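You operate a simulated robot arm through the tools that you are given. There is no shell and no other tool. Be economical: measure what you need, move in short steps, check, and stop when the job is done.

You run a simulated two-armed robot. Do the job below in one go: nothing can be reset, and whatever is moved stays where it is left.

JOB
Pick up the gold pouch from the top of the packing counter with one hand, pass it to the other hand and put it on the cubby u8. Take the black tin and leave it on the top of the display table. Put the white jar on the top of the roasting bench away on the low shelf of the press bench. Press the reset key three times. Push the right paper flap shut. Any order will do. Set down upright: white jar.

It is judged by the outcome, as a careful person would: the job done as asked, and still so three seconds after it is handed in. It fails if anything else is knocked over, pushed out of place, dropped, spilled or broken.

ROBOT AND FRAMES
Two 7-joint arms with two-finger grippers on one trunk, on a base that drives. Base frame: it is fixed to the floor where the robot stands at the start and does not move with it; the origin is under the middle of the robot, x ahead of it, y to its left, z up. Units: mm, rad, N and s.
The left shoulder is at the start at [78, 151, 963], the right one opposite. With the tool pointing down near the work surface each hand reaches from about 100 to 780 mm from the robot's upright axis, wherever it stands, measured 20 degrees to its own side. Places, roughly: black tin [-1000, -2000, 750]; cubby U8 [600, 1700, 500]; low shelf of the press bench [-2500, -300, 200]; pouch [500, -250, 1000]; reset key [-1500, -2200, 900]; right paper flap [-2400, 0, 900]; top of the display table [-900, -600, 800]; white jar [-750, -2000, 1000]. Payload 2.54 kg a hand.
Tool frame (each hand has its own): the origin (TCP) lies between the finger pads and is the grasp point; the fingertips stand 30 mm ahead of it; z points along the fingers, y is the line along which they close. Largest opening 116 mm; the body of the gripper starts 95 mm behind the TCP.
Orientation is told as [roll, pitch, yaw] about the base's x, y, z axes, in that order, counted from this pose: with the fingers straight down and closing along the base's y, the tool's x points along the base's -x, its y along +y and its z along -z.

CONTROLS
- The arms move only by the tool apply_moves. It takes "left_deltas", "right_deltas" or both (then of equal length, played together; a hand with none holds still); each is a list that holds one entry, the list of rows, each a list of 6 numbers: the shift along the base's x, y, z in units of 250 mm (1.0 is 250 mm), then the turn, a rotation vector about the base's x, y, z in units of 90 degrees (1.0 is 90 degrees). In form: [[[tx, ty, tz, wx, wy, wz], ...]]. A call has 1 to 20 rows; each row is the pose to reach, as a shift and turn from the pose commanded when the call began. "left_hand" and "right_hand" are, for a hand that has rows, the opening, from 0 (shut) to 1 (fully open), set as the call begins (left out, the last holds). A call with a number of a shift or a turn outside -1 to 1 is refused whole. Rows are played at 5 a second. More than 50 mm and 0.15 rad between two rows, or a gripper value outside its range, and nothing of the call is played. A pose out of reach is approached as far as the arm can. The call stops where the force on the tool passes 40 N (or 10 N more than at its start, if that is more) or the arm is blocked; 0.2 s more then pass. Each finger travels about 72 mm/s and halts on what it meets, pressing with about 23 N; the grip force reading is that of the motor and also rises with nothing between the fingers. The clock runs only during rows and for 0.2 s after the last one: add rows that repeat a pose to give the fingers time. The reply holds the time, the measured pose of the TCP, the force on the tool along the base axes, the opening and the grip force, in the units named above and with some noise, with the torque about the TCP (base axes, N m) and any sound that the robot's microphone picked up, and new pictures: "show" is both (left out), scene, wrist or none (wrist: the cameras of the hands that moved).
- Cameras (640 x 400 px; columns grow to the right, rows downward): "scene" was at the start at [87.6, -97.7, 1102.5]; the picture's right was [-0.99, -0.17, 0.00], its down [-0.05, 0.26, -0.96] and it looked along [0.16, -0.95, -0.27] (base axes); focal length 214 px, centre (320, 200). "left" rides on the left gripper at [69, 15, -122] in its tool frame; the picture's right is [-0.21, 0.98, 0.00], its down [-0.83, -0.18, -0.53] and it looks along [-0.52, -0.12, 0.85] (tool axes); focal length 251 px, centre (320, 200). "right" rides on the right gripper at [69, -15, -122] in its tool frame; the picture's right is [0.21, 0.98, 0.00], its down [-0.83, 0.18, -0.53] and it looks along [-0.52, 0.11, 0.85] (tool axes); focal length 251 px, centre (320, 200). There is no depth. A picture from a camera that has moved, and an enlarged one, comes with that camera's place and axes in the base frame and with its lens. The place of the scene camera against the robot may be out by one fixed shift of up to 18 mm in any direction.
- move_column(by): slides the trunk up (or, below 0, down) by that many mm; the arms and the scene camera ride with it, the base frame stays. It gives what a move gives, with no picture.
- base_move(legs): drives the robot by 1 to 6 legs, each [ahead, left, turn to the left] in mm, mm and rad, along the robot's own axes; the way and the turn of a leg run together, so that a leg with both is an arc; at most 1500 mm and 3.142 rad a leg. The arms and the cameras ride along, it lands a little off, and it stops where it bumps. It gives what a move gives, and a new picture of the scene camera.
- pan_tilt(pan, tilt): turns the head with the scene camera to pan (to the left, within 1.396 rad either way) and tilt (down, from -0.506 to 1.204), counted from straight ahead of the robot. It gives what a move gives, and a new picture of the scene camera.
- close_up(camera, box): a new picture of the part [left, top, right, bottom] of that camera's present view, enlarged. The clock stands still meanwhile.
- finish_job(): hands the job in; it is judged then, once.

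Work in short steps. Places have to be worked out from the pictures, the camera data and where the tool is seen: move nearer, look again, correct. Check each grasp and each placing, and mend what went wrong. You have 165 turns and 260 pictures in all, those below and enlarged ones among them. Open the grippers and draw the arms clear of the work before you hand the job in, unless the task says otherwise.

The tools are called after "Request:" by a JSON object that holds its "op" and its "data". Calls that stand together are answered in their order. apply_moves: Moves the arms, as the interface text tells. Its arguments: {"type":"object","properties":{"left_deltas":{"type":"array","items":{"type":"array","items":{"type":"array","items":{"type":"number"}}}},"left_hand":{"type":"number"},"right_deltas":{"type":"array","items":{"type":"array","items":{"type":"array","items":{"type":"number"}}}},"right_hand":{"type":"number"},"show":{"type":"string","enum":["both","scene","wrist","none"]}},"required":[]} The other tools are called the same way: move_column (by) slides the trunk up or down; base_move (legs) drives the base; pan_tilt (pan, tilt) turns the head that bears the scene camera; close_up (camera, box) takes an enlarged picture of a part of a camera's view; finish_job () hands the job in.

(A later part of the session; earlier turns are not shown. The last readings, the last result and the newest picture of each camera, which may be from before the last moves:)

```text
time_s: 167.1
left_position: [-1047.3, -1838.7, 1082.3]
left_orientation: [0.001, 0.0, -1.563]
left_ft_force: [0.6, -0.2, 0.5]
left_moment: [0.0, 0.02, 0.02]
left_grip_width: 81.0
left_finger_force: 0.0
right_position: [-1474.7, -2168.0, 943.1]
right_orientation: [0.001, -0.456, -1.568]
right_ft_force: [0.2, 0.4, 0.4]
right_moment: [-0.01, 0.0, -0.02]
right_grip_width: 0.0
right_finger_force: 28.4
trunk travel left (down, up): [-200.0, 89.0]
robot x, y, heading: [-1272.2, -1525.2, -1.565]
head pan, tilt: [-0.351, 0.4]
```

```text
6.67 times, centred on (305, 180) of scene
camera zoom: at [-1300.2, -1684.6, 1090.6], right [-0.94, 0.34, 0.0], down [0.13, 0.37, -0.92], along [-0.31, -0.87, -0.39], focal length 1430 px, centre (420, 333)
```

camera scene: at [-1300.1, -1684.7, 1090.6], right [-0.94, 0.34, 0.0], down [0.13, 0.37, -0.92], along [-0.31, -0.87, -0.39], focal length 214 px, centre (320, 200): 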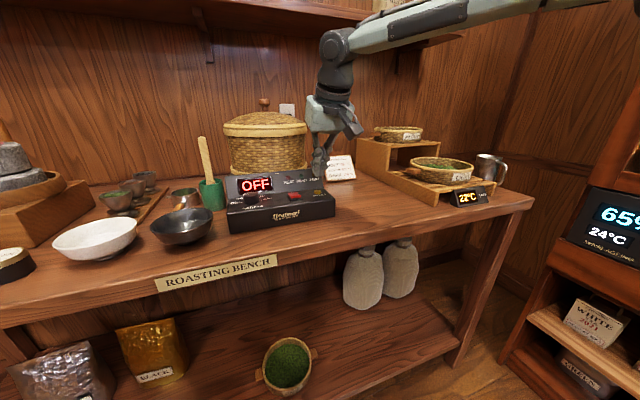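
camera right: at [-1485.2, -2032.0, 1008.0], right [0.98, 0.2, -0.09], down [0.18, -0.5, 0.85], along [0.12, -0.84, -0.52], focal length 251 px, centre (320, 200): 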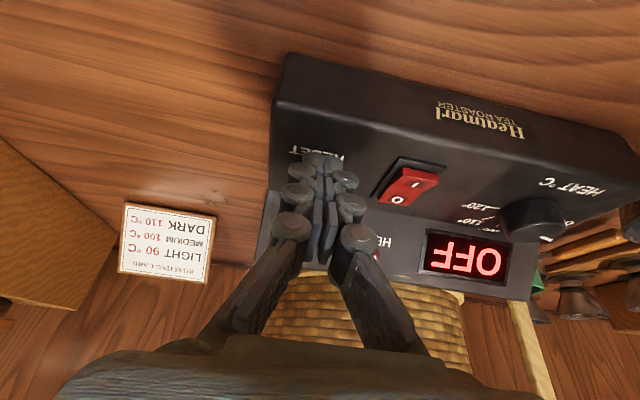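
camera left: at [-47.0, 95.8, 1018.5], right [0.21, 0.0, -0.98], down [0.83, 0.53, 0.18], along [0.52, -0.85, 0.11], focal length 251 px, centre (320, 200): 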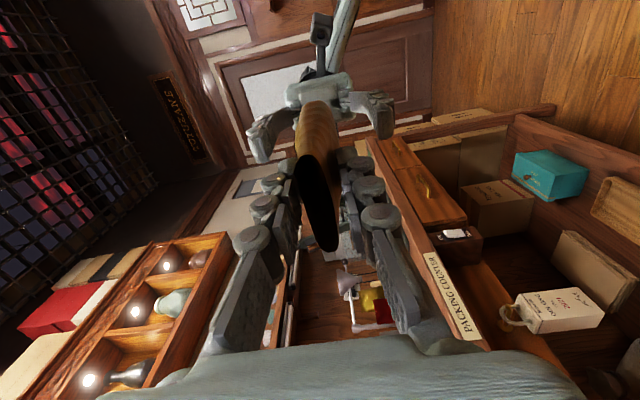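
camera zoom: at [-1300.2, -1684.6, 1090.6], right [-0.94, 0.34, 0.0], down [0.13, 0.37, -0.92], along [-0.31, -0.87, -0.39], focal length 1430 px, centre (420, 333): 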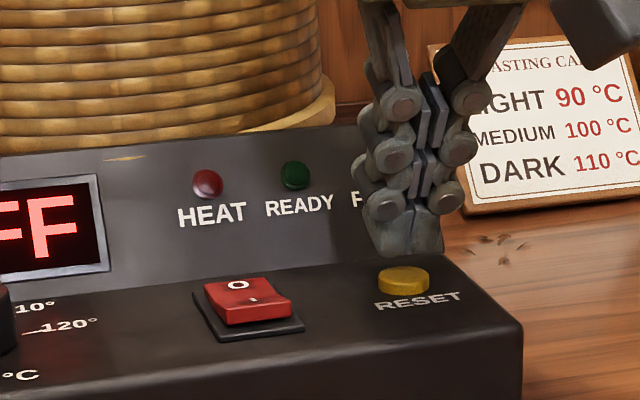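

Key has sprung back; press second time.

Request:
{"op": "apply_moves", "data": {"right_deltas": [[[0, 0.016, -0.02, 0, 0, 0], [0, 0.016, -0.035, 0, 0, 0], [0, 0.016, -0.047, 0, 0, 0]]], "show": "none"}}

Request:
{"op": "apply_moves", "data": {"right_deltas": [[[0, 0, 0.02, 0, 0, 0], [0, 0, 0.05, 0, 0, 0], [0, 0, 0.05, 0, 0, 0]]], "show": "none"}}

```text
time_s: 167.9
left_position: [-1048.7, -1838.9, 1082.0]
left_orientation: [-0.001, -0.002, -1.562]
left_ft_force: [1.0, -0.6, -0.7]
left_moment: [0.0, 0.01, 0.04]
left_grip_width: 81.3
left_finger_force: 0.1
right_position: [-1475.9, -2163.1, 933.0]
right_orientation: [0.0, -0.457, -1.567]
right_ft_force: [0.1, 0.3, 2.8]
right_moment: [0.0, -0.01, 0.01]
right_grip_width: 6.0
right_finger_force: 29.0
trunk travel left (down, up): [-200.0, 89.0]
robot x, y, heading: [-1270.1, -1521.7, -1.568]
head pan, tilt: [-0.351, 0.4]
heard: click
```

```text
time_s: 168.7
left_position: [-1047.1, -1839.7, 1082.9]
left_orientation: [-0.001, 0.001, -1.563]
left_ft_force: [0.2, -0.1, 0.6]
left_moment: [-0.01, -0.02, 0.0]
left_grip_width: 80.9
left_finger_force: 0.1
right_position: [-1474.2, -2163.3, 945.3]
right_orientation: [0.001, -0.454, -1.566]
right_ft_force: [-0.2, 0.0, -1.4]
right_moment: [-0.03, -0.05, -0.02]
right_grip_width: 0.1
right_finger_force: 28.2
trunk travel left (down, up): [-200.0, 89.0]
robot x, y, heading: [-1270.2, -1528.9, -1.567]
head pan, tilt: [-0.351, 0.4]
```

Second click. Third press, then lift well clear.

Request:
{"op": "apply_moves", "data": {"right_deltas": [[[0, 0, -0.02, 0, 0, 0], [0, 0, -0.035, 0, 0, 0], [0, 0, -0.049, 0, 0, 0]]], "show": "none"}}

Request:
{"op": "apply_moves", "data": {"right_deltas": [[[0, 0, 0.05, 0, 0, 0], [0, 0.1, 0.2, 0, 0, 0], [0, 0.25, 0.35, 0, 0, 0], [0, 0.42, 0.4, 0.05, 0, 0], [0, 0.6, 0.4, 0.12, 0, 0], [0, 0.78, 0.4, 0.2, 0, 0], [0, 0.95, 0.4, 0.28, 0, 0]]], "show": "scene"}}

```text
time_s: 169.5
left_position: [-1048.2, -1837.4, 1083.8]
left_orientation: [0.0, 0.001, -1.562]
left_ft_force: [-0.4, -0.4, 0.3]
left_moment: [0.0, -0.02, 0.0]
left_grip_width: 81.5
left_finger_force: 0.0
right_position: [-1475.5, -2163.2, 933.6]
right_orientation: [0.002, -0.458, -1.567]
right_ft_force: [-0.7, -0.5, 1.3]
right_moment: [0.02, 0.05, -0.01]
right_grip_width: 5.9
right_finger_force: 28.8
trunk travel left (down, up): [-200.0, 89.0]
robot x, y, heading: [-1276.7, -1524.2, -1.567]
head pan, tilt: [-0.351, 0.4]
heard: click
```

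```text
refused: row 3 steps farther than a row can; nothing moved
```

Three clicks. Lift clear with smaller steps, watching no re-press.

Request:
{"op": "apply_moves", "data": {"right_deltas": [[[0, 0, 0.05, 0, 0, 0], [0, 0.05, 0.2, 0, 0, 0], [0, 0.15, 0.35, 0, 0, 0], [0, 0.3, 0.4, 0.05, 0, 0], [0, 0.46, 0.4, 0.12, 0, 0], [0, 0.62, 0.4, 0.2, 0, 0], [0, 0.78, 0.4, 0.29, 0, 0]]], "show": "scene"}}

```text
time_s: 171.1
left_position: [-1048.4, -1839.3, 1084.0]
left_orientation: [0.0, 0.0, -1.563]
left_ft_force: [-0.2, 1.7, 1.0]
left_moment: [-0.02, 0.02, -0.01]
left_grip_width: 81.1
left_finger_force: 0.2
right_position: [-1473.4, -1967.5, 1031.8]
right_orientation: [0.004, 0.001, -1.567]
right_ft_force: [-0.2, -0.6, 0.6]
right_moment: [0.0, -0.03, 0.0]
right_grip_width: 0.1
right_finger_force: 28.6
trunk travel left (down, up): [-200.0, 89.0]
robot x, y, heading: [-1269.5, -1523.6, -1.562]
head pan, tilt: [-0.351, 0.4]
camera scene: at [-1300.2, -1684.5, 1090.6], right [-0.94, 0.34, 0.0], down [0.13, 0.37, -0.92], along [-0.31, -0.87, -0.39], focal length 214 px, centre (320, 200)
```

scene: 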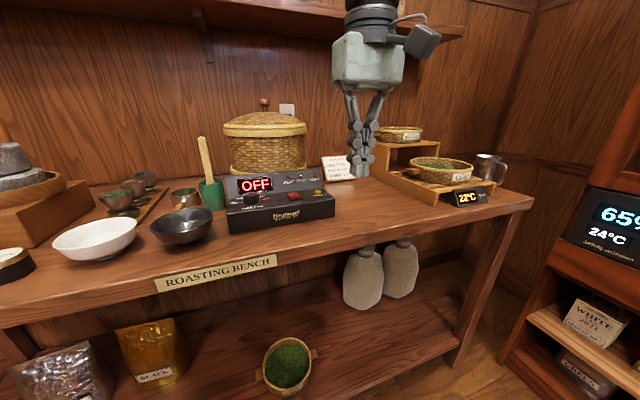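

RESET done (3 clicks). Drive left (+x) 480 so tin and jar are in front of right and left hands.

Request:
{"op": "base_move", "data": {"legs": [[0, 480, 0]]}}

Request:
{"op": "pan_tilt", "data": {"pan": 0.0, "tilt": 0.45}}

Request:
{"op": "close_up", "data": {"camera": "right", "box": [0, 0, 640, 400]}}

Request:
{"op": "close_up", "data": {"camera": "left", "box": [0, 0, 640, 400]}}

```text
time_s: 176.2
left_position: [-568.6, -1834.3, 1083.2]
left_orientation: [-0.001, 0.001, -1.56]
left_ft_force: [-0.1, -1.0, -0.1]
left_moment: [0.01, -0.04, -0.03]
left_grip_width: 81.3
left_finger_force: 0.0
right_position: [-993.2, -1966.6, 1031.2]
right_orientation: [0.004, 0.001, -1.566]
right_ft_force: [0.3, 0.2, -0.1]
right_moment: [-0.04, 0.0, 0.0]
right_grip_width: 0.1
right_finger_force: 28.7
trunk travel left (down, up): [-200.0, 89.0]
robot x, y, heading: [-793.3, -1519.5, -1.558]
head pan, tilt: [-0.351, 0.4]
camera scene: at [-821.6, -1681.2, 1090.6], right [-0.94, 0.34, 0.0], down [0.13, 0.37, -0.92], along [-0.31, -0.87, -0.39], focal length 214 px, centre (320, 200)
```

scene: 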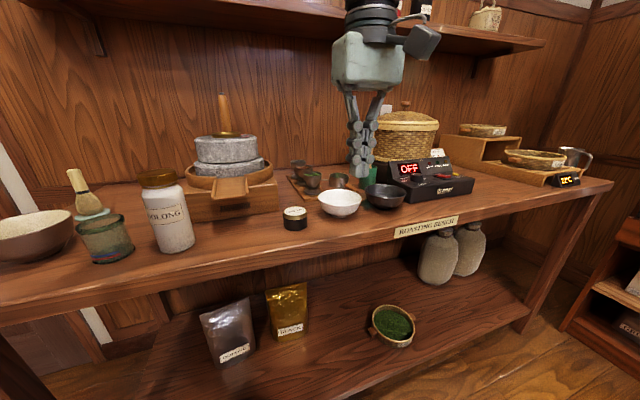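

```text
time_s: 177.1
left_position: [-569.1, -1834.9, 1082.7]
left_orientation: [0.001, -0.001, -1.559]
left_ft_force: [0.3, -0.3, 0.2]
left_moment: [0.0, 0.01, 0.01]
left_grip_width: 81.2
left_finger_force: 0.0
right_position: [-993.4, -1965.7, 1031.4]
right_orientation: [0.003, 0.0, -1.564]
right_ft_force: [-0.4, -0.9, 0.1]
right_moment: [0.02, 0.0, 0.03]
right_grip_width: 0.0
right_finger_force: 28.8
trunk travel left (down, up): [-200.0, 89.0]
robot x, y, heading: [-792.8, -1520.0, -1.558]
head pan, tilt: [0.0, 0.45]
camera scene: at [-789.9, -1685.8, 1085.9], right [-1.0, -0.01, 0.0], down [0.0, 0.44, -0.9], along [0.01, -0.9, -0.44], focal length 214 px, centre (320, 200)
```

scene: 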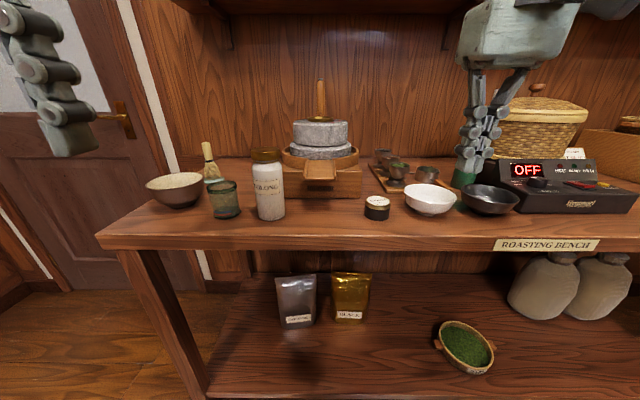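

```text
1.00 times, centred on (320, 200) of right (not enlarged: the box is as wide or as high as the picture)
camera zoom: at [-1009.6, -1896.4, 1151.5], right [0.98, 0.22, 0.0], down [0.18, -0.82, 0.53], along [0.12, -0.52, -0.85], focal length 251 px, centre (320, 200)
```

zoom: 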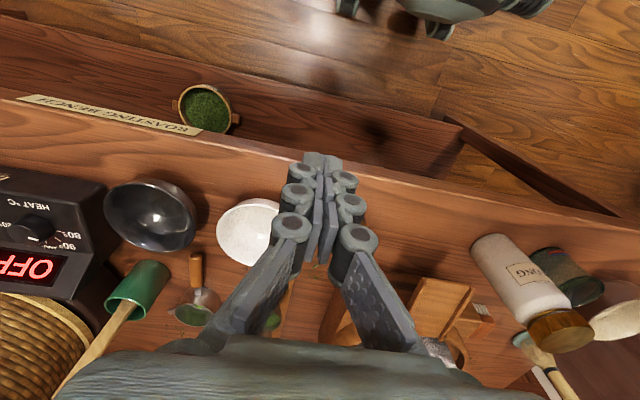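

```text
1.00 times, centred on (320, 200) of left (not enlarged: the box is as wide or as high as the picture)
camera zoom: at [-554.4, -1765.7, 1203.9], right [0.98, -0.2, 0.0], down [-0.17, -0.83, 0.53], along [-0.11, -0.52, -0.85], focal length 251 px, centre (320, 200)
```

zoom: 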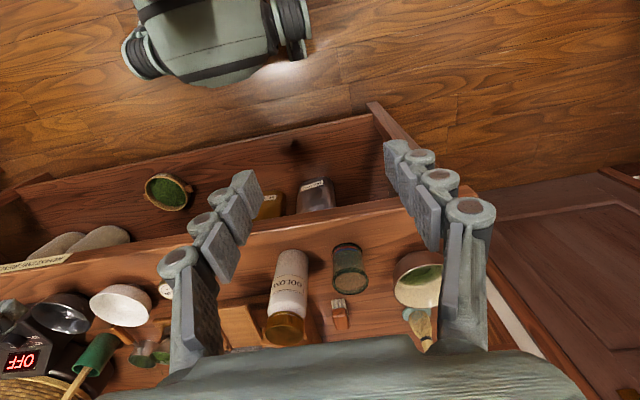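

Bench top ≈843; jar base ≈(−677,−2120), tin ≈(−910,−2113). Move the open right hand above the tin.

Request:
{"op": "apply_moves", "data": {"right_deltas": [[[0.1, -0.1, 0, 0, 0, 0], [0.2, -0.25, 0, 0, 0, 0], [0.3, -0.4, 0, 0, 0, 0], [0.332, -0.58, 0, 0, 0, 0]]], "right_hand": 0.6, "show": "both"}}

```text
time_s: 178.1
left_position: [-569.2, -1834.1, 1082.3]
left_orientation: [0.002, 0.0, -1.561]
left_ft_force: [-0.2, 0.3, -0.9]
left_moment: [-0.04, -0.01, -0.01]
left_grip_width: 81.1
left_finger_force: 0.0
right_position: [-946.9, -2070.4, 1018.4]
right_orientation: [0.004, -0.001, -1.565]
right_ft_force: [-0.6, -0.3, -0.1]
right_moment: [0.05, 0.0, 0.03]
right_grip_width: 69.7
right_finger_force: 0.0
right hand out of reach, approached as far as the arm can: row 3, 4
trunk travel left (down, up): [-200.0, 89.0]
robot x, y, heading: [-792.1, -1524.4, -1.561]
head pan, tilt: [0.0, 0.45]
camera scene: at [-789.7, -1685.7, 1086.0], right [-1.0, -0.01, 0.0], down [0.0, 0.44, -0.9], along [0.01, -0.9, -0.44], focal length 214 px, centre (320, 200)
camera right: at [-963.1, -2000.8, 1138.9], right [0.98, 0.22, 0.0], down [0.18, -0.82, 0.53], along [0.12, -0.52, -0.85], focal length 251 px, centre (320, 200)
```

scene: 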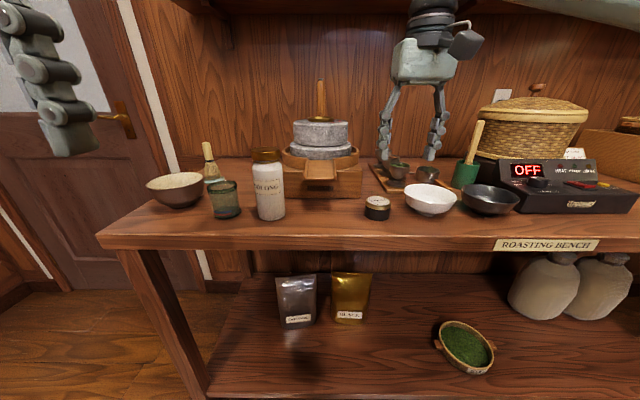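
right: 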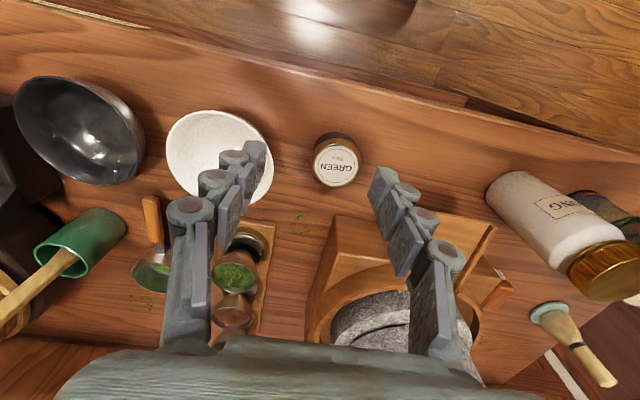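

Tin top centre ≈(−921,−2104). Move there while descending.

Request:
{"op": "apply_moves", "data": {"right_deltas": [[[0.0, 0, -0.15, 0, 0, 0], [0.05, -0.06, -0.25, 0, 0, 0], [0.104, -0.136, -0.35, 0, 0, 0], [0.104, -0.136, -0.35, 0, 0, 0]]], "show": "wrist"}}

```text
time_s: 179.1
left_position: [-568.9, -1835.6, 1083.7]
left_orientation: [0.0, -0.001, -1.56]
left_ft_force: [0.1, 0.1, -0.3]
left_moment: [-0.01, 0.02, -0.02]
left_grip_width: 81.0
left_finger_force: 0.1
right_position: [-932.9, -2093.0, 940.8]
right_orientation: [0.005, 0.001, -1.565]
right_ft_force: [0.1, -0.5, 0.1]
right_moment: [0.02, -0.01, 0.03]
right_grip_width: 69.7
right_finger_force: 0.1
right hand out of reach, approached as far as the arm can: row 3, 4
trunk travel left (down, up): [-200.0, 89.0]
robot x, y, heading: [-797.5, -1522.7, -1.564]
head pan, tilt: [0.0, 0.45]
camera right: at [-948.0, -2024.0, 1062.3], right [0.98, 0.22, 0.0], down [0.18, -0.82, 0.53], along [0.12, -0.52, -0.85], focal length 251 px, centre (320, 200)
```

right: 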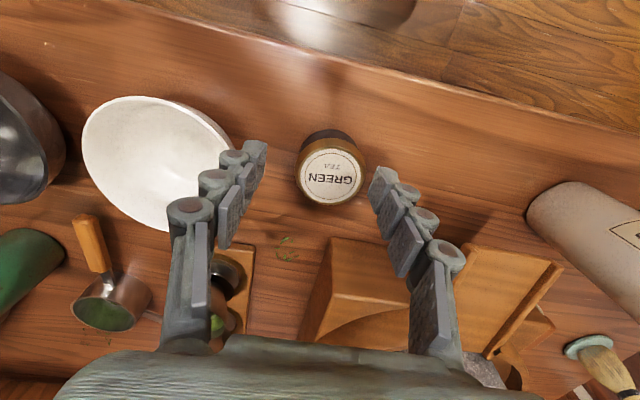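

Tin confirmed at (−921,−2106). Descend to TCP z≈881 centered.

Request:
{"op": "apply_moves", "data": {"right_deltas": [[[0.0, 0, -0.06, 0, 0, 0], [0.03, -0.03, -0.12, 0, 0, 0], [0.048, -0.054, -0.16, 0, 0, 0], [0.048, -0.054, -0.2, 0, 0, 0], [0.048, -0.054, -0.239, 0, 0, 0]]], "show": "both"}}

```text
time_s: 180.3
left_position: [-568.7, -1835.1, 1082.3]
left_orientation: [0.0, -0.001, -1.562]
left_ft_force: [0.0, -0.9, 0.1]
left_moment: [0.04, -0.02, 0.0]
left_grip_width: 81.0
left_finger_force: 0.2
right_position: [-924.7, -2102.0, 880.9]
right_orientation: [0.005, -0.002, -1.562]
right_ft_force: [0.4, -0.5, 0.9]
right_moment: [-0.03, -0.01, 0.01]
right_grip_width: 69.9
right_finger_force: 0.1
right hand out of reach, approached as far as the arm can: row 2, 3, 4, 5
trunk travel left (down, up): [-200.0, 89.0]
robot x, y, heading: [-793.2, -1518.6, -1.561]
head pan, tilt: [0.0, 0.45]
camera scene: at [-789.8, -1685.9, 1085.9], right [-1.0, -0.01, 0.0], down [0.0, 0.44, -0.9], along [0.01, -0.9, -0.44], focal length 214 px, centre (320, 200)
camera right: at [-939.9, -2032.6, 1001.8], right [0.98, 0.22, 0.0], down [0.18, -0.82, 0.54], along [0.12, -0.52, -0.84], focal length 251 px, centre (320, 200)
```

scene: 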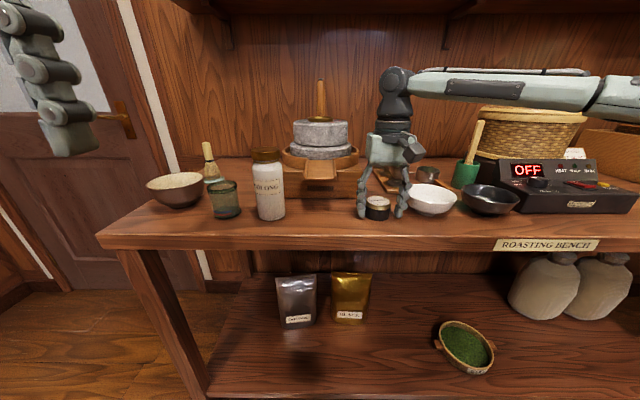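
right: 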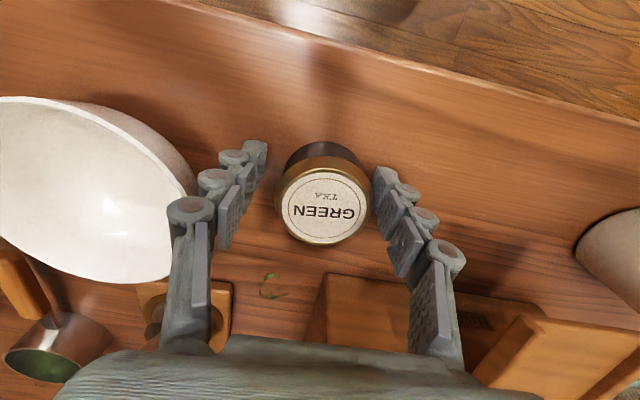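

Tin is between the fingers. Close and lift.

Request:
{"op": "apply_moves", "data": {"right_deltas": [[[0, 0, 0, 0, 0, 0], [0, 0, 0, 0, 0, 0], [0, 0, 0, 0, 0, 0]]], "right_hand": 0, "show": "none"}}

Request:
{"op": "apply_moves", "data": {"right_deltas": [[[0, 0, 0.1, 0, 0, 0], [0, 0.0, 0.25, 0, 0, 0], [-0.05, 0.1, 0.4, 0, 0, 0], [-0.15, 0.25, 0.5, 0, 0, 0], [-0.3, 0.35, 0.55, 0, 0, 0], [-0.4, 0.5, 0.6, 0, 0, 0], [-0.5, 0.65, 0.6, 0, 0, 0]]], "show": "both"}}

```text
time_s: 181.1
left_position: [-569.4, -1835.9, 1083.8]
left_orientation: [0.002, 0.0, -1.559]
left_ft_force: [0.1, 0.7, -0.2]
left_moment: [0.01, 0.0, -0.01]
left_grip_width: 81.2
left_finger_force: 0.0
right_position: [-923.4, -2102.2, 880.9]
right_orientation: [0.006, -0.001, -1.564]
right_ft_force: [0.7, -0.4, 0.9]
right_moment: [-0.03, 0.04, 0.02]
right_grip_width: 54.2
right_finger_force: 22.7
trunk travel left (down, up): [-200.0, 89.0]
robot x, y, heading: [-793.7, -1519.3, -1.56]
head pan, tilt: [0.0, 0.45]
```

```text
refused: row 4 steps farther than a row can; nothing moved
```

Request:
{"op": "apply_moves", "data": {"right_deltas": [[[0, 0, 0.1, 0, 0, 0], [0, 0.0, 0.25, 0, 0, 0], [-0.05, 0.1, 0.35, 0, 0, 0], [-0.12, 0.2, 0.45, 0, 0, 0], [-0.2, 0.33, 0.5, 0, 0, 0], [-0.3, 0.45, 0.55, 0, 0, 0], [-0.4, 0.58, 0.58, 0, 0, 0]]], "show": "both"}}

```text
time_s: 182.7
left_position: [-569.8, -1833.9, 1082.6]
left_orientation: [0.0, 0.001, -1.56]
left_ft_force: [-0.3, -0.3, -1.0]
left_moment: [0.0, -0.02, 0.01]
left_grip_width: 81.2
left_finger_force: 0.0
right_position: [-1022.5, -1957.9, 1026.4]
right_orientation: [0.004, 0.002, -1.564]
right_ft_force: [1.0, -0.3, -0.4]
right_moment: [-0.04, 0.0, 0.0]
right_grip_width: 54.2
right_finger_force: 22.6
right hand out of reach, approached as far as the arm can: row 1, 2
trunk travel left (down, up): [-200.0, 89.0]
robot x, y, heading: [-794.0, -1522.4, -1.558]
head pan, tilt: [0.0, 0.45]
camera scene: at [-790.1, -1685.4, 1086.0], right [-1.0, -0.01, 0.0], down [0.0, 0.43, -0.9], along [0.01, -0.9, -0.43], focal length 214 px, centre (320, 200)
camera right: at [-1038.8, -1887.6, 1146.7], right [0.98, 0.22, 0.0], down [0.18, -0.82, 0.53], along [0.12, -0.52, -0.84], focal length 251 px, centre (320, 200)
```

scene: 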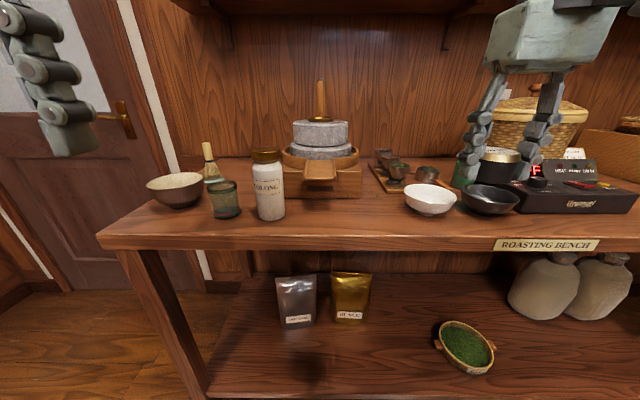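
right: 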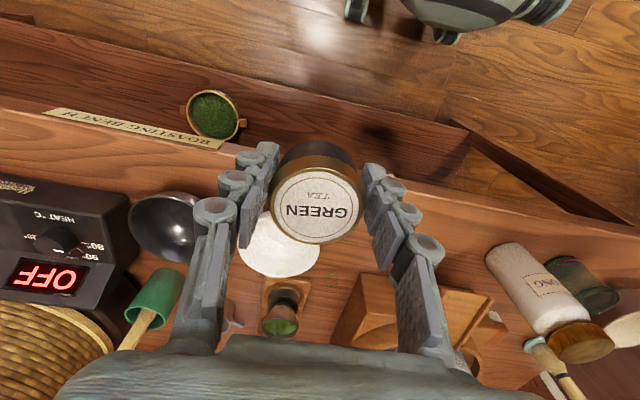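

Tin held (54 mm). Now the left hand: tilt 45° forward and go to a pre-grasp behind/above the jar.

Request:
{"op": "apply_moves", "data": {"left_deltas": [[[-0.07, -0.1, -0.03, -0.09, 0, 0], [-0.14, -0.22, -0.06, -0.18, 0, 0], [-0.21, -0.35, -0.1, -0.27, 0, 0], [-0.29, -0.5, -0.14, -0.36, 0, 0], [-0.36, -0.65, -0.18, -0.45, 0, 0], [-0.432, -0.8, -0.21, -0.5, 0, 0], [-0.432, -0.8, -0.21, -0.5, 0, 0]]], "left_hand": 0.65, "show": "both"}}

```text
time_s: 184.3
left_position: [-677.3, -2033.1, 1033.5]
left_orientation: [-0.011, -0.787, -1.556]
left_ft_force: [0.1, -0.7, 0.9]
left_moment: [0.0, -0.02, 0.02]
left_grip_width: 75.3
left_finger_force: 0.2
right_position: [-1022.7, -1959.1, 1027.1]
right_orientation: [0.003, -0.002, -1.564]
right_ft_force: [-0.9, 0.7, -0.9]
right_moment: [0.0, 0.0, -0.02]
right_grip_width: 53.9
right_finger_force: 23.2
trunk travel left (down, up): [-200.0, 89.0]
robot x, y, heading: [-793.7, -1521.2, -1.555]
head pan, tilt: [0.0, 0.45]
camera scene: at [-789.8, -1685.8, 1086.0], right [-1.0, -0.01, 0.0], down [0.0, 0.44, -0.9], along [0.01, -0.9, -0.44], focal length 214 px, centre (320, 200)
camera left: at [-663.2, -1898.4, 1068.4], right [0.98, -0.14, 0.14], down [-0.17, -0.21, 0.96], along [-0.11, -0.97, -0.23], focal length 251 px, centre (320, 200)
```

scene: 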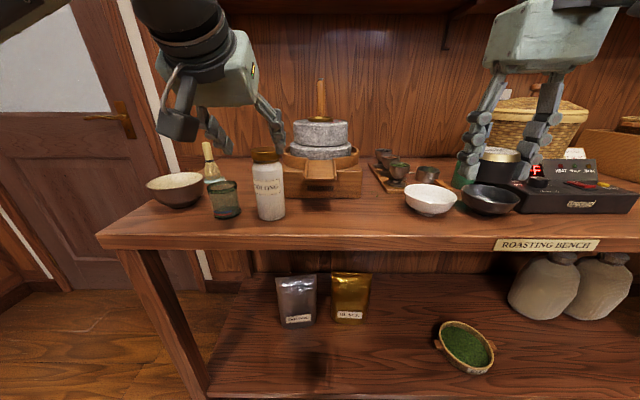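
left: 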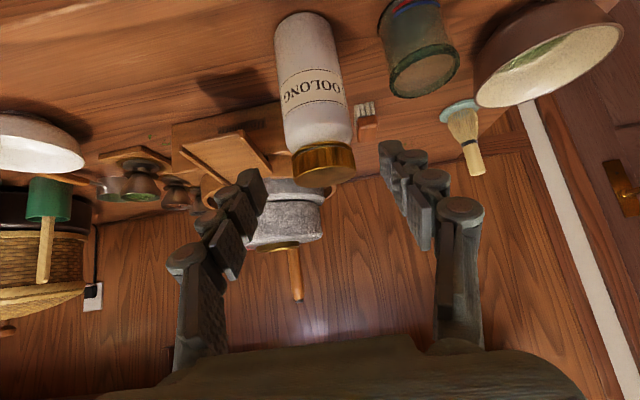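

Jar axis ≈(−680,−2118), top 983. Advance along the tool axis to TCP z≈945.

Request:
{"op": "apply_moves", "data": {"left_deltas": [[[-0.01, -0.1, -0.1, 0, 0, 0], [-0.01, -0.2, -0.2, 0, 0, 0], [-0.01, -0.28, -0.29, 0, 0, 0], [-0.01, -0.34, -0.354, 0, 0, 0]]], "show": "both"}}

```text
time_s: 185.3
left_position: [-681.0, -2119.2, 943.0]
left_orientation: [-0.011, -0.786, -1.557]
left_ft_force: [0.1, 0.3, -0.3]
left_moment: [-0.02, 0.01, 0.02]
left_grip_width: 75.2
left_finger_force: 0.2
right_position: [-1023.0, -1957.4, 1025.9]
right_orientation: [0.002, 0.0, -1.566]
right_ft_force: [0.2, 0.4, -1.1]
right_moment: [0.03, 0.01, 0.02]
right_grip_width: 54.1
right_finger_force: 23.1
trunk travel left (down, up): [-200.0, 89.0]
robot x, y, heading: [-797.9, -1522.4, -1.565]
head pan, tilt: [0.0, 0.45]
camera scene: at [-789.8, -1686.0, 1085.9], right [-1.0, -0.01, 0.0], down [0.0, 0.44, -0.9], along [0.01, -0.9, -0.44], focal length 214 px, centre (320, 200)
camera left: at [-665.8, -1984.7, 978.4], right [0.98, -0.14, 0.14], down [-0.17, -0.21, 0.96], along [-0.11, -0.97, -0.23], focal length 251 px, centre (320, 200)
```

scene: 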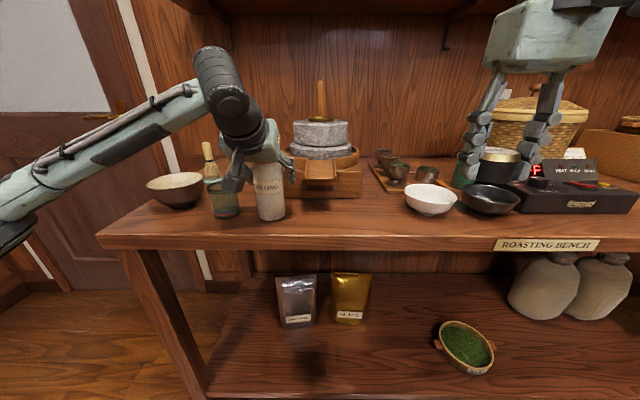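
left: 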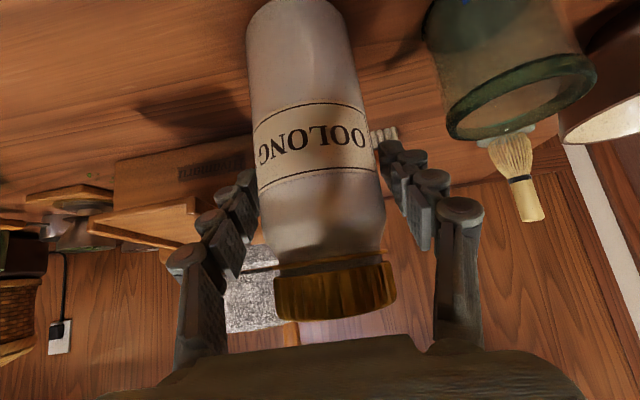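

Jar is between the fingers. Close and lift slightly.

Request:
{"op": "apply_moves", "data": {"left_deltas": [[[0, 0, 0, 0, 0, 0], [0, 0, 0, 0, 0, 0], [0, 0, 0, 0, 0, 0]]], "left_hand": 0, "show": "none"}}

Request:
{"op": "apply_moves", "data": {"left_deltas": [[[0, 0, 0.08, 0, 0, 0], [0, 0, 0.2, 0, 0, 0], [0, 0, 0.35, 0, 0, 0]]], "show": "both"}}

```text
time_s: 186.1
left_position: [-679.6, -2119.7, 942.5]
left_orientation: [-0.011, -0.786, -1.555]
left_ft_force: [1.5, -1.3, 1.4]
left_moment: [-0.09, -0.06, 0.0]
left_grip_width: 59.7
left_finger_force: 23.2
right_position: [-1022.5, -1957.8, 1025.0]
right_orientation: [0.003, -0.001, -1.563]
right_ft_force: [0.2, 0.4, -0.1]
right_moment: [0.01, 0.01, 0.0]
right_grip_width: 54.2
right_finger_force: 22.0
trunk travel left (down, up): [-200.0, 89.0]
robot x, y, heading: [-793.1, -1523.8, -1.559]
head pan, tilt: [0.0, 0.45]
```

```text
time_s: 186.9
left_position: [-679.6, -2118.8, 1030.2]
left_orientation: [-0.011, -0.784, -1.555]
left_ft_force: [0.0, 0.9, -2.2]
left_moment: [-0.01, -0.01, -0.01]
left_grip_width: 59.7
left_finger_force: 23.1
right_position: [-1022.9, -1957.8, 1025.4]
right_orientation: [0.002, 0.0, -1.563]
right_ft_force: [-0.5, 1.1, -2.0]
right_moment: [0.01, 0.01, 0.02]
right_grip_width: 54.3
right_finger_force: 23.4
trunk travel left (down, up): [-200.0, 89.0]
robot x, y, heading: [-796.2, -1518.0, -1.563]
head pan, tilt: [0.0, 0.45]
camera scene: at [-790.0, -1685.9, 1085.9], right [-1.0, -0.01, 0.0], down [0.0, 0.44, -0.9], along [0.01, -0.9, -0.44], focal length 214 px, centre (320, 200)
camera left: at [-665.3, -1984.7, 1067.7], right [0.98, -0.14, 0.14], down [-0.17, -0.21, 0.96], along [-0.11, -0.97, -0.23], focal length 251 px, centre (320, 200)
```

scene: 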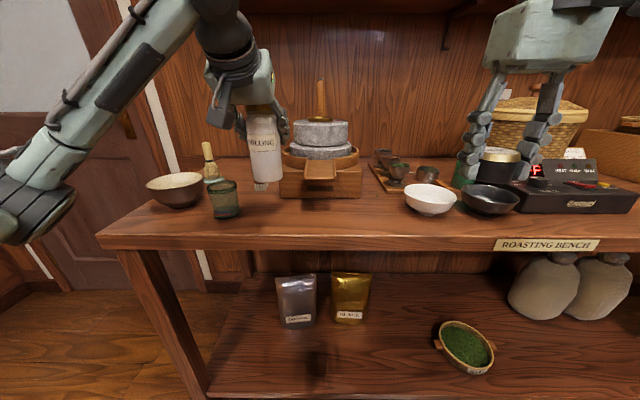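
left: 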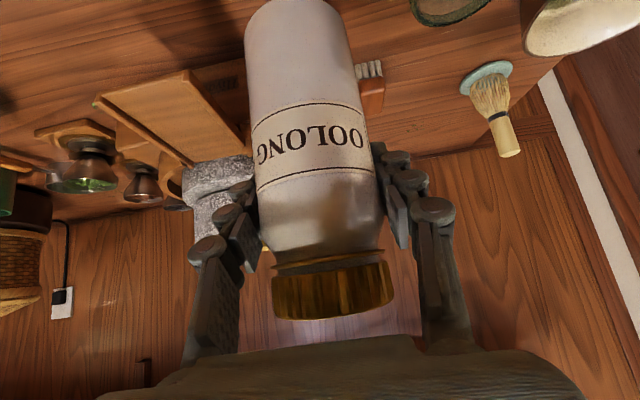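

Jar held upright. Retract the jar toward the robot, then back away and slide into the lane on +x.

Request:
{"op": "apply_moves", "data": {"left_deltas": [[[0, 0.1, 0.1, 0, 0, 0], [0, 0.25, 0.12, 0, 0, 0], [0, 0.4, 0.12, 0, 0, 0], [0.05, 0.55, 0.12, 0, 0, 0], [0.1, 0.7, 0.12, 0, 0, 0]]], "show": "none"}}

Request:
{"op": "base_move", "data": {"legs": [[-120, 0, 0], [0, 830, 0]]}}

```text
time_s: 188.1
left_position: [-654.9, -1945.4, 1059.4]
left_orientation: [-0.011, -0.786, -1.555]
left_ft_force: [0.5, 0.0, -3.1]
left_moment: [0.0, -0.01, 0.01]
left_grip_width: 59.7
left_finger_force: 22.6
right_position: [-1022.7, -1957.9, 1026.6]
right_orientation: [0.003, -0.001, -1.562]
right_ft_force: [0.0, -0.5, -1.0]
right_moment: [0.01, 0.0, 0.01]
right_grip_width: 54.2
right_finger_force: 22.8
trunk travel left (down, up): [-200.0, 89.0]
robot x, y, heading: [-796.3, -1518.6, -1.565]
head pan, tilt: [0.0, 0.45]
```

```text
time_s: 197.2
left_position: [169.3, -1809.1, 1059.6]
left_orientation: [-0.01, -0.785, -1.54]
left_ft_force: [0.5, 0.1, -2.9]
left_moment: [-0.03, -0.05, -0.02]
left_grip_width: 59.8
left_finger_force: 23.1
right_position: [-196.8, -1825.1, 1028.1]
right_orientation: [0.005, 0.0, -1.549]
right_ft_force: [-0.5, -0.4, -0.3]
right_moment: [0.02, 0.0, -0.01]
right_grip_width: 54.0
right_finger_force: 23.3
trunk travel left (down, up): [-200.0, 89.0]
robot x, y, heading: [22.1, -1385.1, -1.55]
head pan, tilt: [0.0, 0.45]
camera scene: at [31.9, -1550.5, 1085.9], right [-1.0, -0.02, 0.0], down [-0.01, 0.44, -0.9], along [0.02, -0.9, -0.44], focal length 214 px, centre (320, 200)
```

scene: 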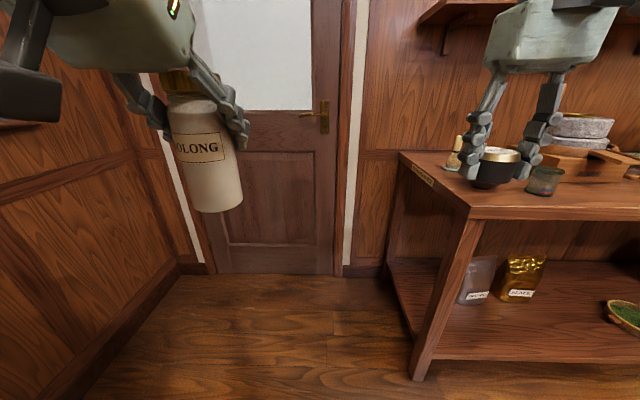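

Turn right to face −x, then look at the display table.

Request:
{"op": "base_move", "data": {"legs": [[0, 0, -1.592]]}}

Request:
{"op": "base_move", "data": {"legs": [[0, -700, 0]]}}

Request:
{"op": "pan_tilt", "data": {"pan": -0.3, "tilt": 0.5}}

```text
time_s: 201.5
left_position: [-398.2, -1534.5, 1058.4]
left_orientation: [-0.013, -0.786, -3.101]
left_ft_force: [0.4, 0.2, -2.2]
left_moment: [-0.02, 0.0, 0.01]
left_grip_width: 60.0
left_finger_force: 22.7
right_position: [-419.2, -1168.1, 1025.6]
right_orientation: [0.003, -0.001, -3.11]
right_ft_force: [-0.3, 1.0, -1.2]
right_moment: [0.02, -0.01, -0.02]
right_grip_width: 54.1
right_finger_force: 23.3
trunk travel left (down, up): [-200.0, 89.0]
robot x, y, heading: [24.1, -1381.5, -3.107]
head pan, tilt: [0.0, 0.45]
camera scene: at [-132.1, -1396.0, 1085.9], right [-0.04, 1.0, 0.0], down [0.44, 0.02, -0.9], along [-0.9, -0.03, -0.44], focal length 214 px, centre (320, 200)
```

scene: 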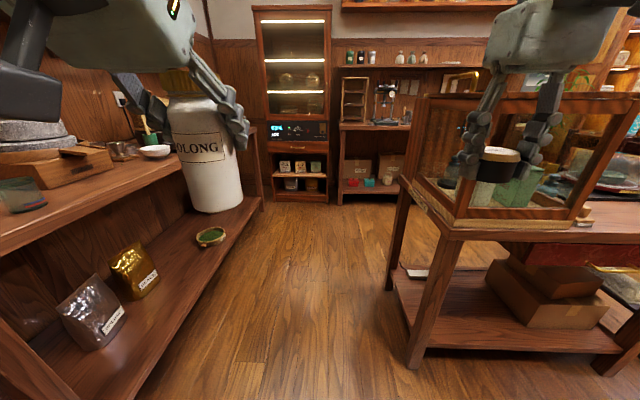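

```text
time_s: 208.6
left_position: [-424.1, -846.9, 1059.1]
left_orientation: [-0.01, -0.784, -3.102]
left_ft_force: [-0.3, -0.5, -2.2]
left_moment: [0.02, 0.04, 0.04]
left_grip_width: 59.7
left_finger_force: 22.7
right_position: [-442.6, -481.7, 1026.4]
right_orientation: [0.004, 0.0, -3.108]
right_ft_force: [-0.1, 0.3, 0.0]
right_moment: [-0.01, -0.01, 0.01]
right_grip_width: 53.8
right_finger_force: 23.1
trunk travel left (down, up): [-200.0, 89.0]
robot x, y, heading: [-0.9, -700.0, -3.109]
head pan, tilt: [0.0, 0.45]
camera scene: at [-156.3, -708.8, 1085.9], right [-0.04, 1.0, 0.0], down [0.44, 0.02, -0.9], along [-0.9, -0.03, -0.44], focal length 214 px, centre (320, 200)
```

scene: 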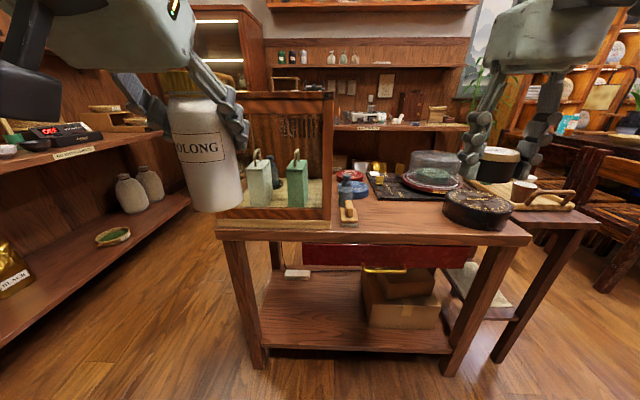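

```text
time_s: 209.4
left_position: [-423.4, -848.5, 1057.7]
left_orientation: [-0.01, -0.786, -3.1]
left_ft_force: [-0.3, -0.9, -3.1]
left_moment: [-0.05, 0.05, -0.02]
left_grip_width: 59.4
left_finger_force: 22.8
right_position: [-443.3, -481.4, 1026.2]
right_orientation: [0.003, -0.001, -3.107]
right_ft_force: [-0.3, 0.0, -1.2]
right_moment: [-0.03, -0.02, 0.01]
right_grip_width: 53.9
right_finger_force: 23.0
trunk travel left (down, up): [-200.0, 89.0]
robot x, y, heading: [0.2, -697.1, -3.105]
head pan, tilt: [-0.3, 0.499]
camera scene: at [-152.3, -681.9, 1081.4], right [0.26, 0.97, 0.0], down [0.46, -0.12, -0.88], along [-0.85, 0.23, -0.48], focal length 214 px, centre (320, 200)
```

scene: 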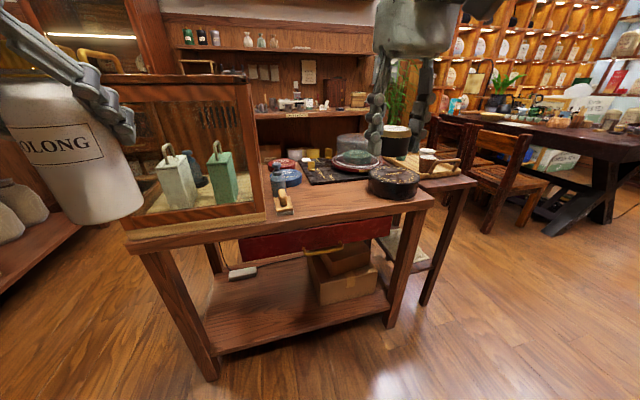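

Free spot on the table front strip ≈(−625,−512), between the wooden magnifier and the round box. Drive 80 ahead and bring the tin over it.

Request:
{"op": "base_move", "data": {"legs": [[80, 0, -0.03]]}}

Request:
{"op": "apply_moves", "data": {"right_deltas": [[[-0.12, 0, -0.05, 0, 0, 0], [-0.25, -0.05, -0.1, 0, 0, 0], [-0.38, -0.1, -0.15, 0, 0, 0]]], "show": "both"}}

```text
time_s: 210.4
left_position: [-506.3, -837.0, 1058.5]
left_orientation: [-0.011, -0.784, -3.131]
left_ft_force: [-0.3, 0.6, -3.6]
left_moment: [0.0, 0.02, -0.01]
left_grip_width: 59.6
left_finger_force: 23.3
right_position: [-516.8, -468.9, 1026.1]
right_orientation: [0.003, 0.003, -3.14]
right_ft_force: [0.0, 0.0, -0.8]
right_moment: [-0.03, -0.05, -0.04]
right_grip_width: 53.9
right_finger_force: 22.5
trunk travel left (down, up): [-200.0, 89.0]
robot x, y, heading: [-79.8, -699.5, -3.134]
head pan, tilt: [-0.3, 0.499]
camera scene: at [-231.5, -678.7, 1081.3], right [0.29, 0.96, 0.0], down [0.46, -0.14, -0.88], along [-0.84, 0.26, -0.48], focal length 214 px, centre (320, 200)
```

scene: 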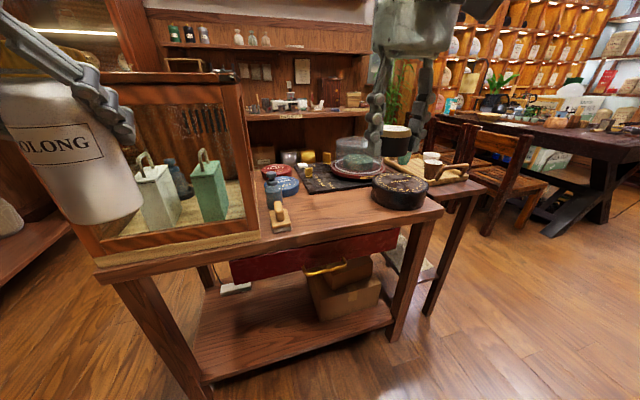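

```text
time_s: 211.2
left_position: [-505.6, -837.0, 1059.0]
left_orientation: [-0.01, -0.782, -3.132]
left_ft_force: [0.3, 0.3, -3.2]
left_moment: [-0.01, 0.02, 0.0]
left_grip_width: 59.9
left_finger_force: 23.5
right_position: [-613.5, -496.9, 988.6]
right_orientation: [0.004, 0.002, -3.139]
right_ft_force: [0.4, 0.6, -0.2]
right_moment: [0.0, -0.02, 0.02]
right_grip_width: 54.1
right_finger_force: 22.9
trunk travel left (down, up): [-200.0, 89.0]
robot x, y, heading: [-77.9, -697.4, -3.137]
head pan, tilt: [-0.3, 0.499]
camera scene: at [-231.5, -678.7, 1081.3], right [0.29, 0.96, 0.0], down [0.46, -0.14, -0.88], along [-0.84, 0.26, -0.48], focal length 214 px, centre (320, 200)
camera right: at [-543.7, -479.6, 1109.1], right [0.22, -0.98, 0.0], down [-0.83, -0.18, 0.53], along [-0.52, -0.12, -0.85], focal length 251 px, centre (320, 200)
```

scene: 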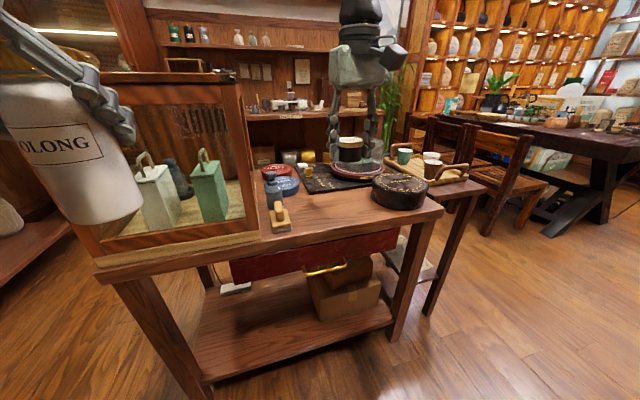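
right: 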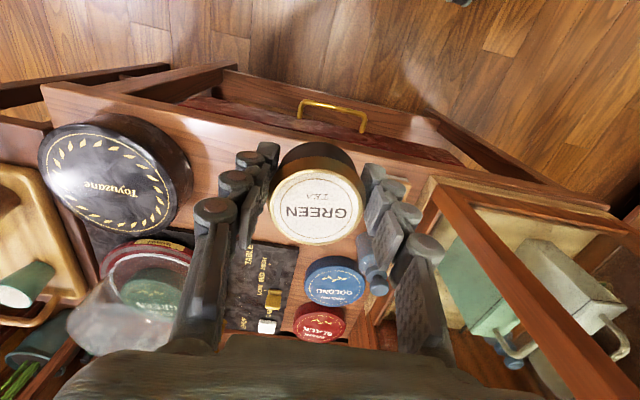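

Triangulating edges: the table top is really ≈708 and its front edge x≈−675. Target ≈(−760,−500). Drive 120 mm more ahead and check.

Request:
{"op": "base_move", "data": {"legs": [[120, 0, 0]]}}

Request:
{"op": "apply_moves", "data": {"right_deltas": [[[-0.05, 0, -0.1, 0, 0, 0], [-0.1, 0, -0.25, 0, 0, 0], [-0.1, 0, -0.4, 0, 0, 0], [-0.1, 0, -0.55, 0, 0, 0]]], "show": "both"}}

```text
time_s: 212.4
left_position: [-623.6, -837.8, 1059.3]
left_orientation: [-0.012, -0.785, -3.131]
left_ft_force: [0.6, 0.2, -3.8]
left_moment: [-0.03, -0.01, 0.0]
left_grip_width: 59.5
left_finger_force: 23.4
right_position: [-730.1, -496.1, 988.5]
right_orientation: [0.004, 0.001, -3.137]
right_ft_force: [-0.9, 0.5, -0.3]
right_moment: [-0.01, -0.03, 0.01]
right_grip_width: 53.9
right_finger_force: 23.3
trunk travel left (down, up): [-200.0, 89.0]
robot x, y, heading: [-202.6, -699.2, -3.135]
head pan, tilt: [-0.3, 0.499]
camera scene: at [-349.5, -679.6, 1081.3], right [0.29, 0.96, 0.0], down [0.46, -0.14, -0.88], along [-0.84, 0.25, -0.48], focal length 214 px, centre (320, 200)
```

scene: 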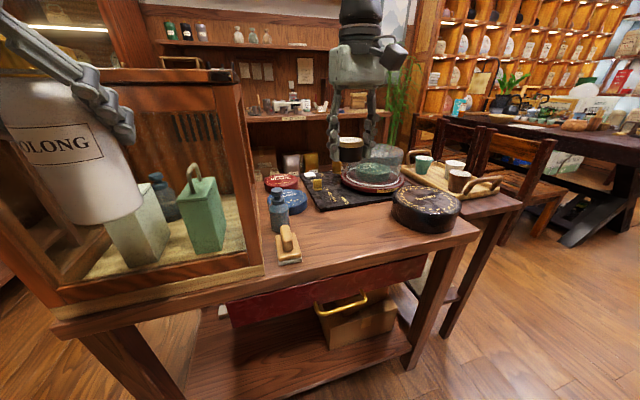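

```text
time_s: 213.4
left_position: [-623.8, -837.5, 1059.3]
left_orientation: [-0.01, -0.785, -3.129]
left_ft_force: [-0.1, -0.1, -2.6]
left_moment: [-0.03, 0.0, -0.01]
left_grip_width: 59.6
left_finger_force: 22.7
right_position: [-754.7, -495.2, 851.8]
right_orientation: [0.004, 0.0, -3.138]
right_ft_force: [-0.1, -0.9, -0.3]
right_moment: [0.02, 0.0, 0.04]
right_grip_width: 54.1
right_finger_force: 23.3
trunk travel left (down, up): [-200.0, 89.0]
robot x, y, heading: [-197.8, -704.9, -3.137]
head pan, tilt: [-0.3, 0.499]
camera scene: at [-349.2, -679.5, 1081.4], right [0.29, 0.96, 0.0], down [0.46, -0.14, -0.88], along [-0.84, 0.25, -0.48], focal length 214 px, centre (320, 200)
camera right: at [-685.7, -479.7, 972.4], right [0.22, -0.98, 0.0], down [-0.83, -0.18, 0.53], along [-0.52, -0.12, -0.85], focal length 251 px, centre (320, 200)
```

scene: 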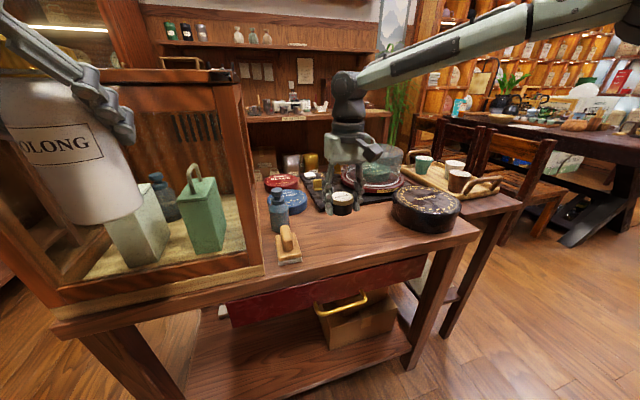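
right: 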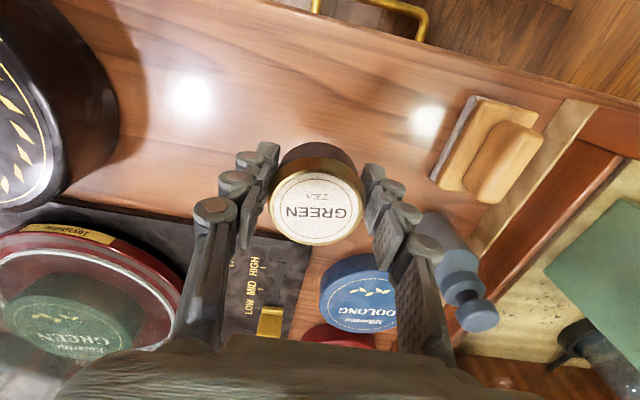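

Table top ≈713 → release TCP ≈752. Descend gently.

Request:
{"op": "apply_moves", "data": {"right_deltas": [[[0, 0, -0.15, 0, 0, 0], [0, 0, -0.3, 0, 0, 0], [0, 0, -0.36, 0, 0, 0], [0, 0, -0.38, 0, 0, 0], [0, 0, -0.39, 0, 0, 0]]], "show": "wrist"}}

```text
time_s: 214.2
left_position: [-621.8, -838.2, 1059.1]
left_orientation: [-0.008, -0.785, -3.132]
left_ft_force: [-0.2, 0.1, -3.6]
left_moment: [-0.03, -0.02, 0.0]
left_grip_width: 59.5
left_finger_force: 23.2
right_position: [-756.4, -497.6, 778.9]
right_orientation: [0.002, -0.008, -3.139]
right_ft_force: [10.7, 1.9, 20.6]
right_moment: [0.6, -0.5, -0.23]
right_grip_width: 54.2
right_finger_force: 22.3
trunk travel left (down, up): [-200.0, 89.0]
robot x, y, heading: [-192.9, -699.3, -3.134]
head pan, tilt: [-0.3, 0.499]
stopped in row 3 (right hand): the force on the tool passed its limit at 48 N (the readings are from after the stop); the commanded pose is now the measured one
camera right: at [-685.8, -481.3, 898.8], right [0.22, -0.98, 0.0], down [-0.82, -0.18, 0.54], along [-0.53, -0.12, -0.84], focal length 251 px, centre (320, 200)
```

right: 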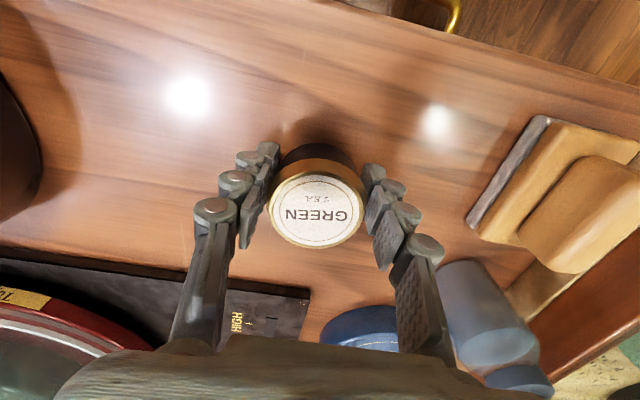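

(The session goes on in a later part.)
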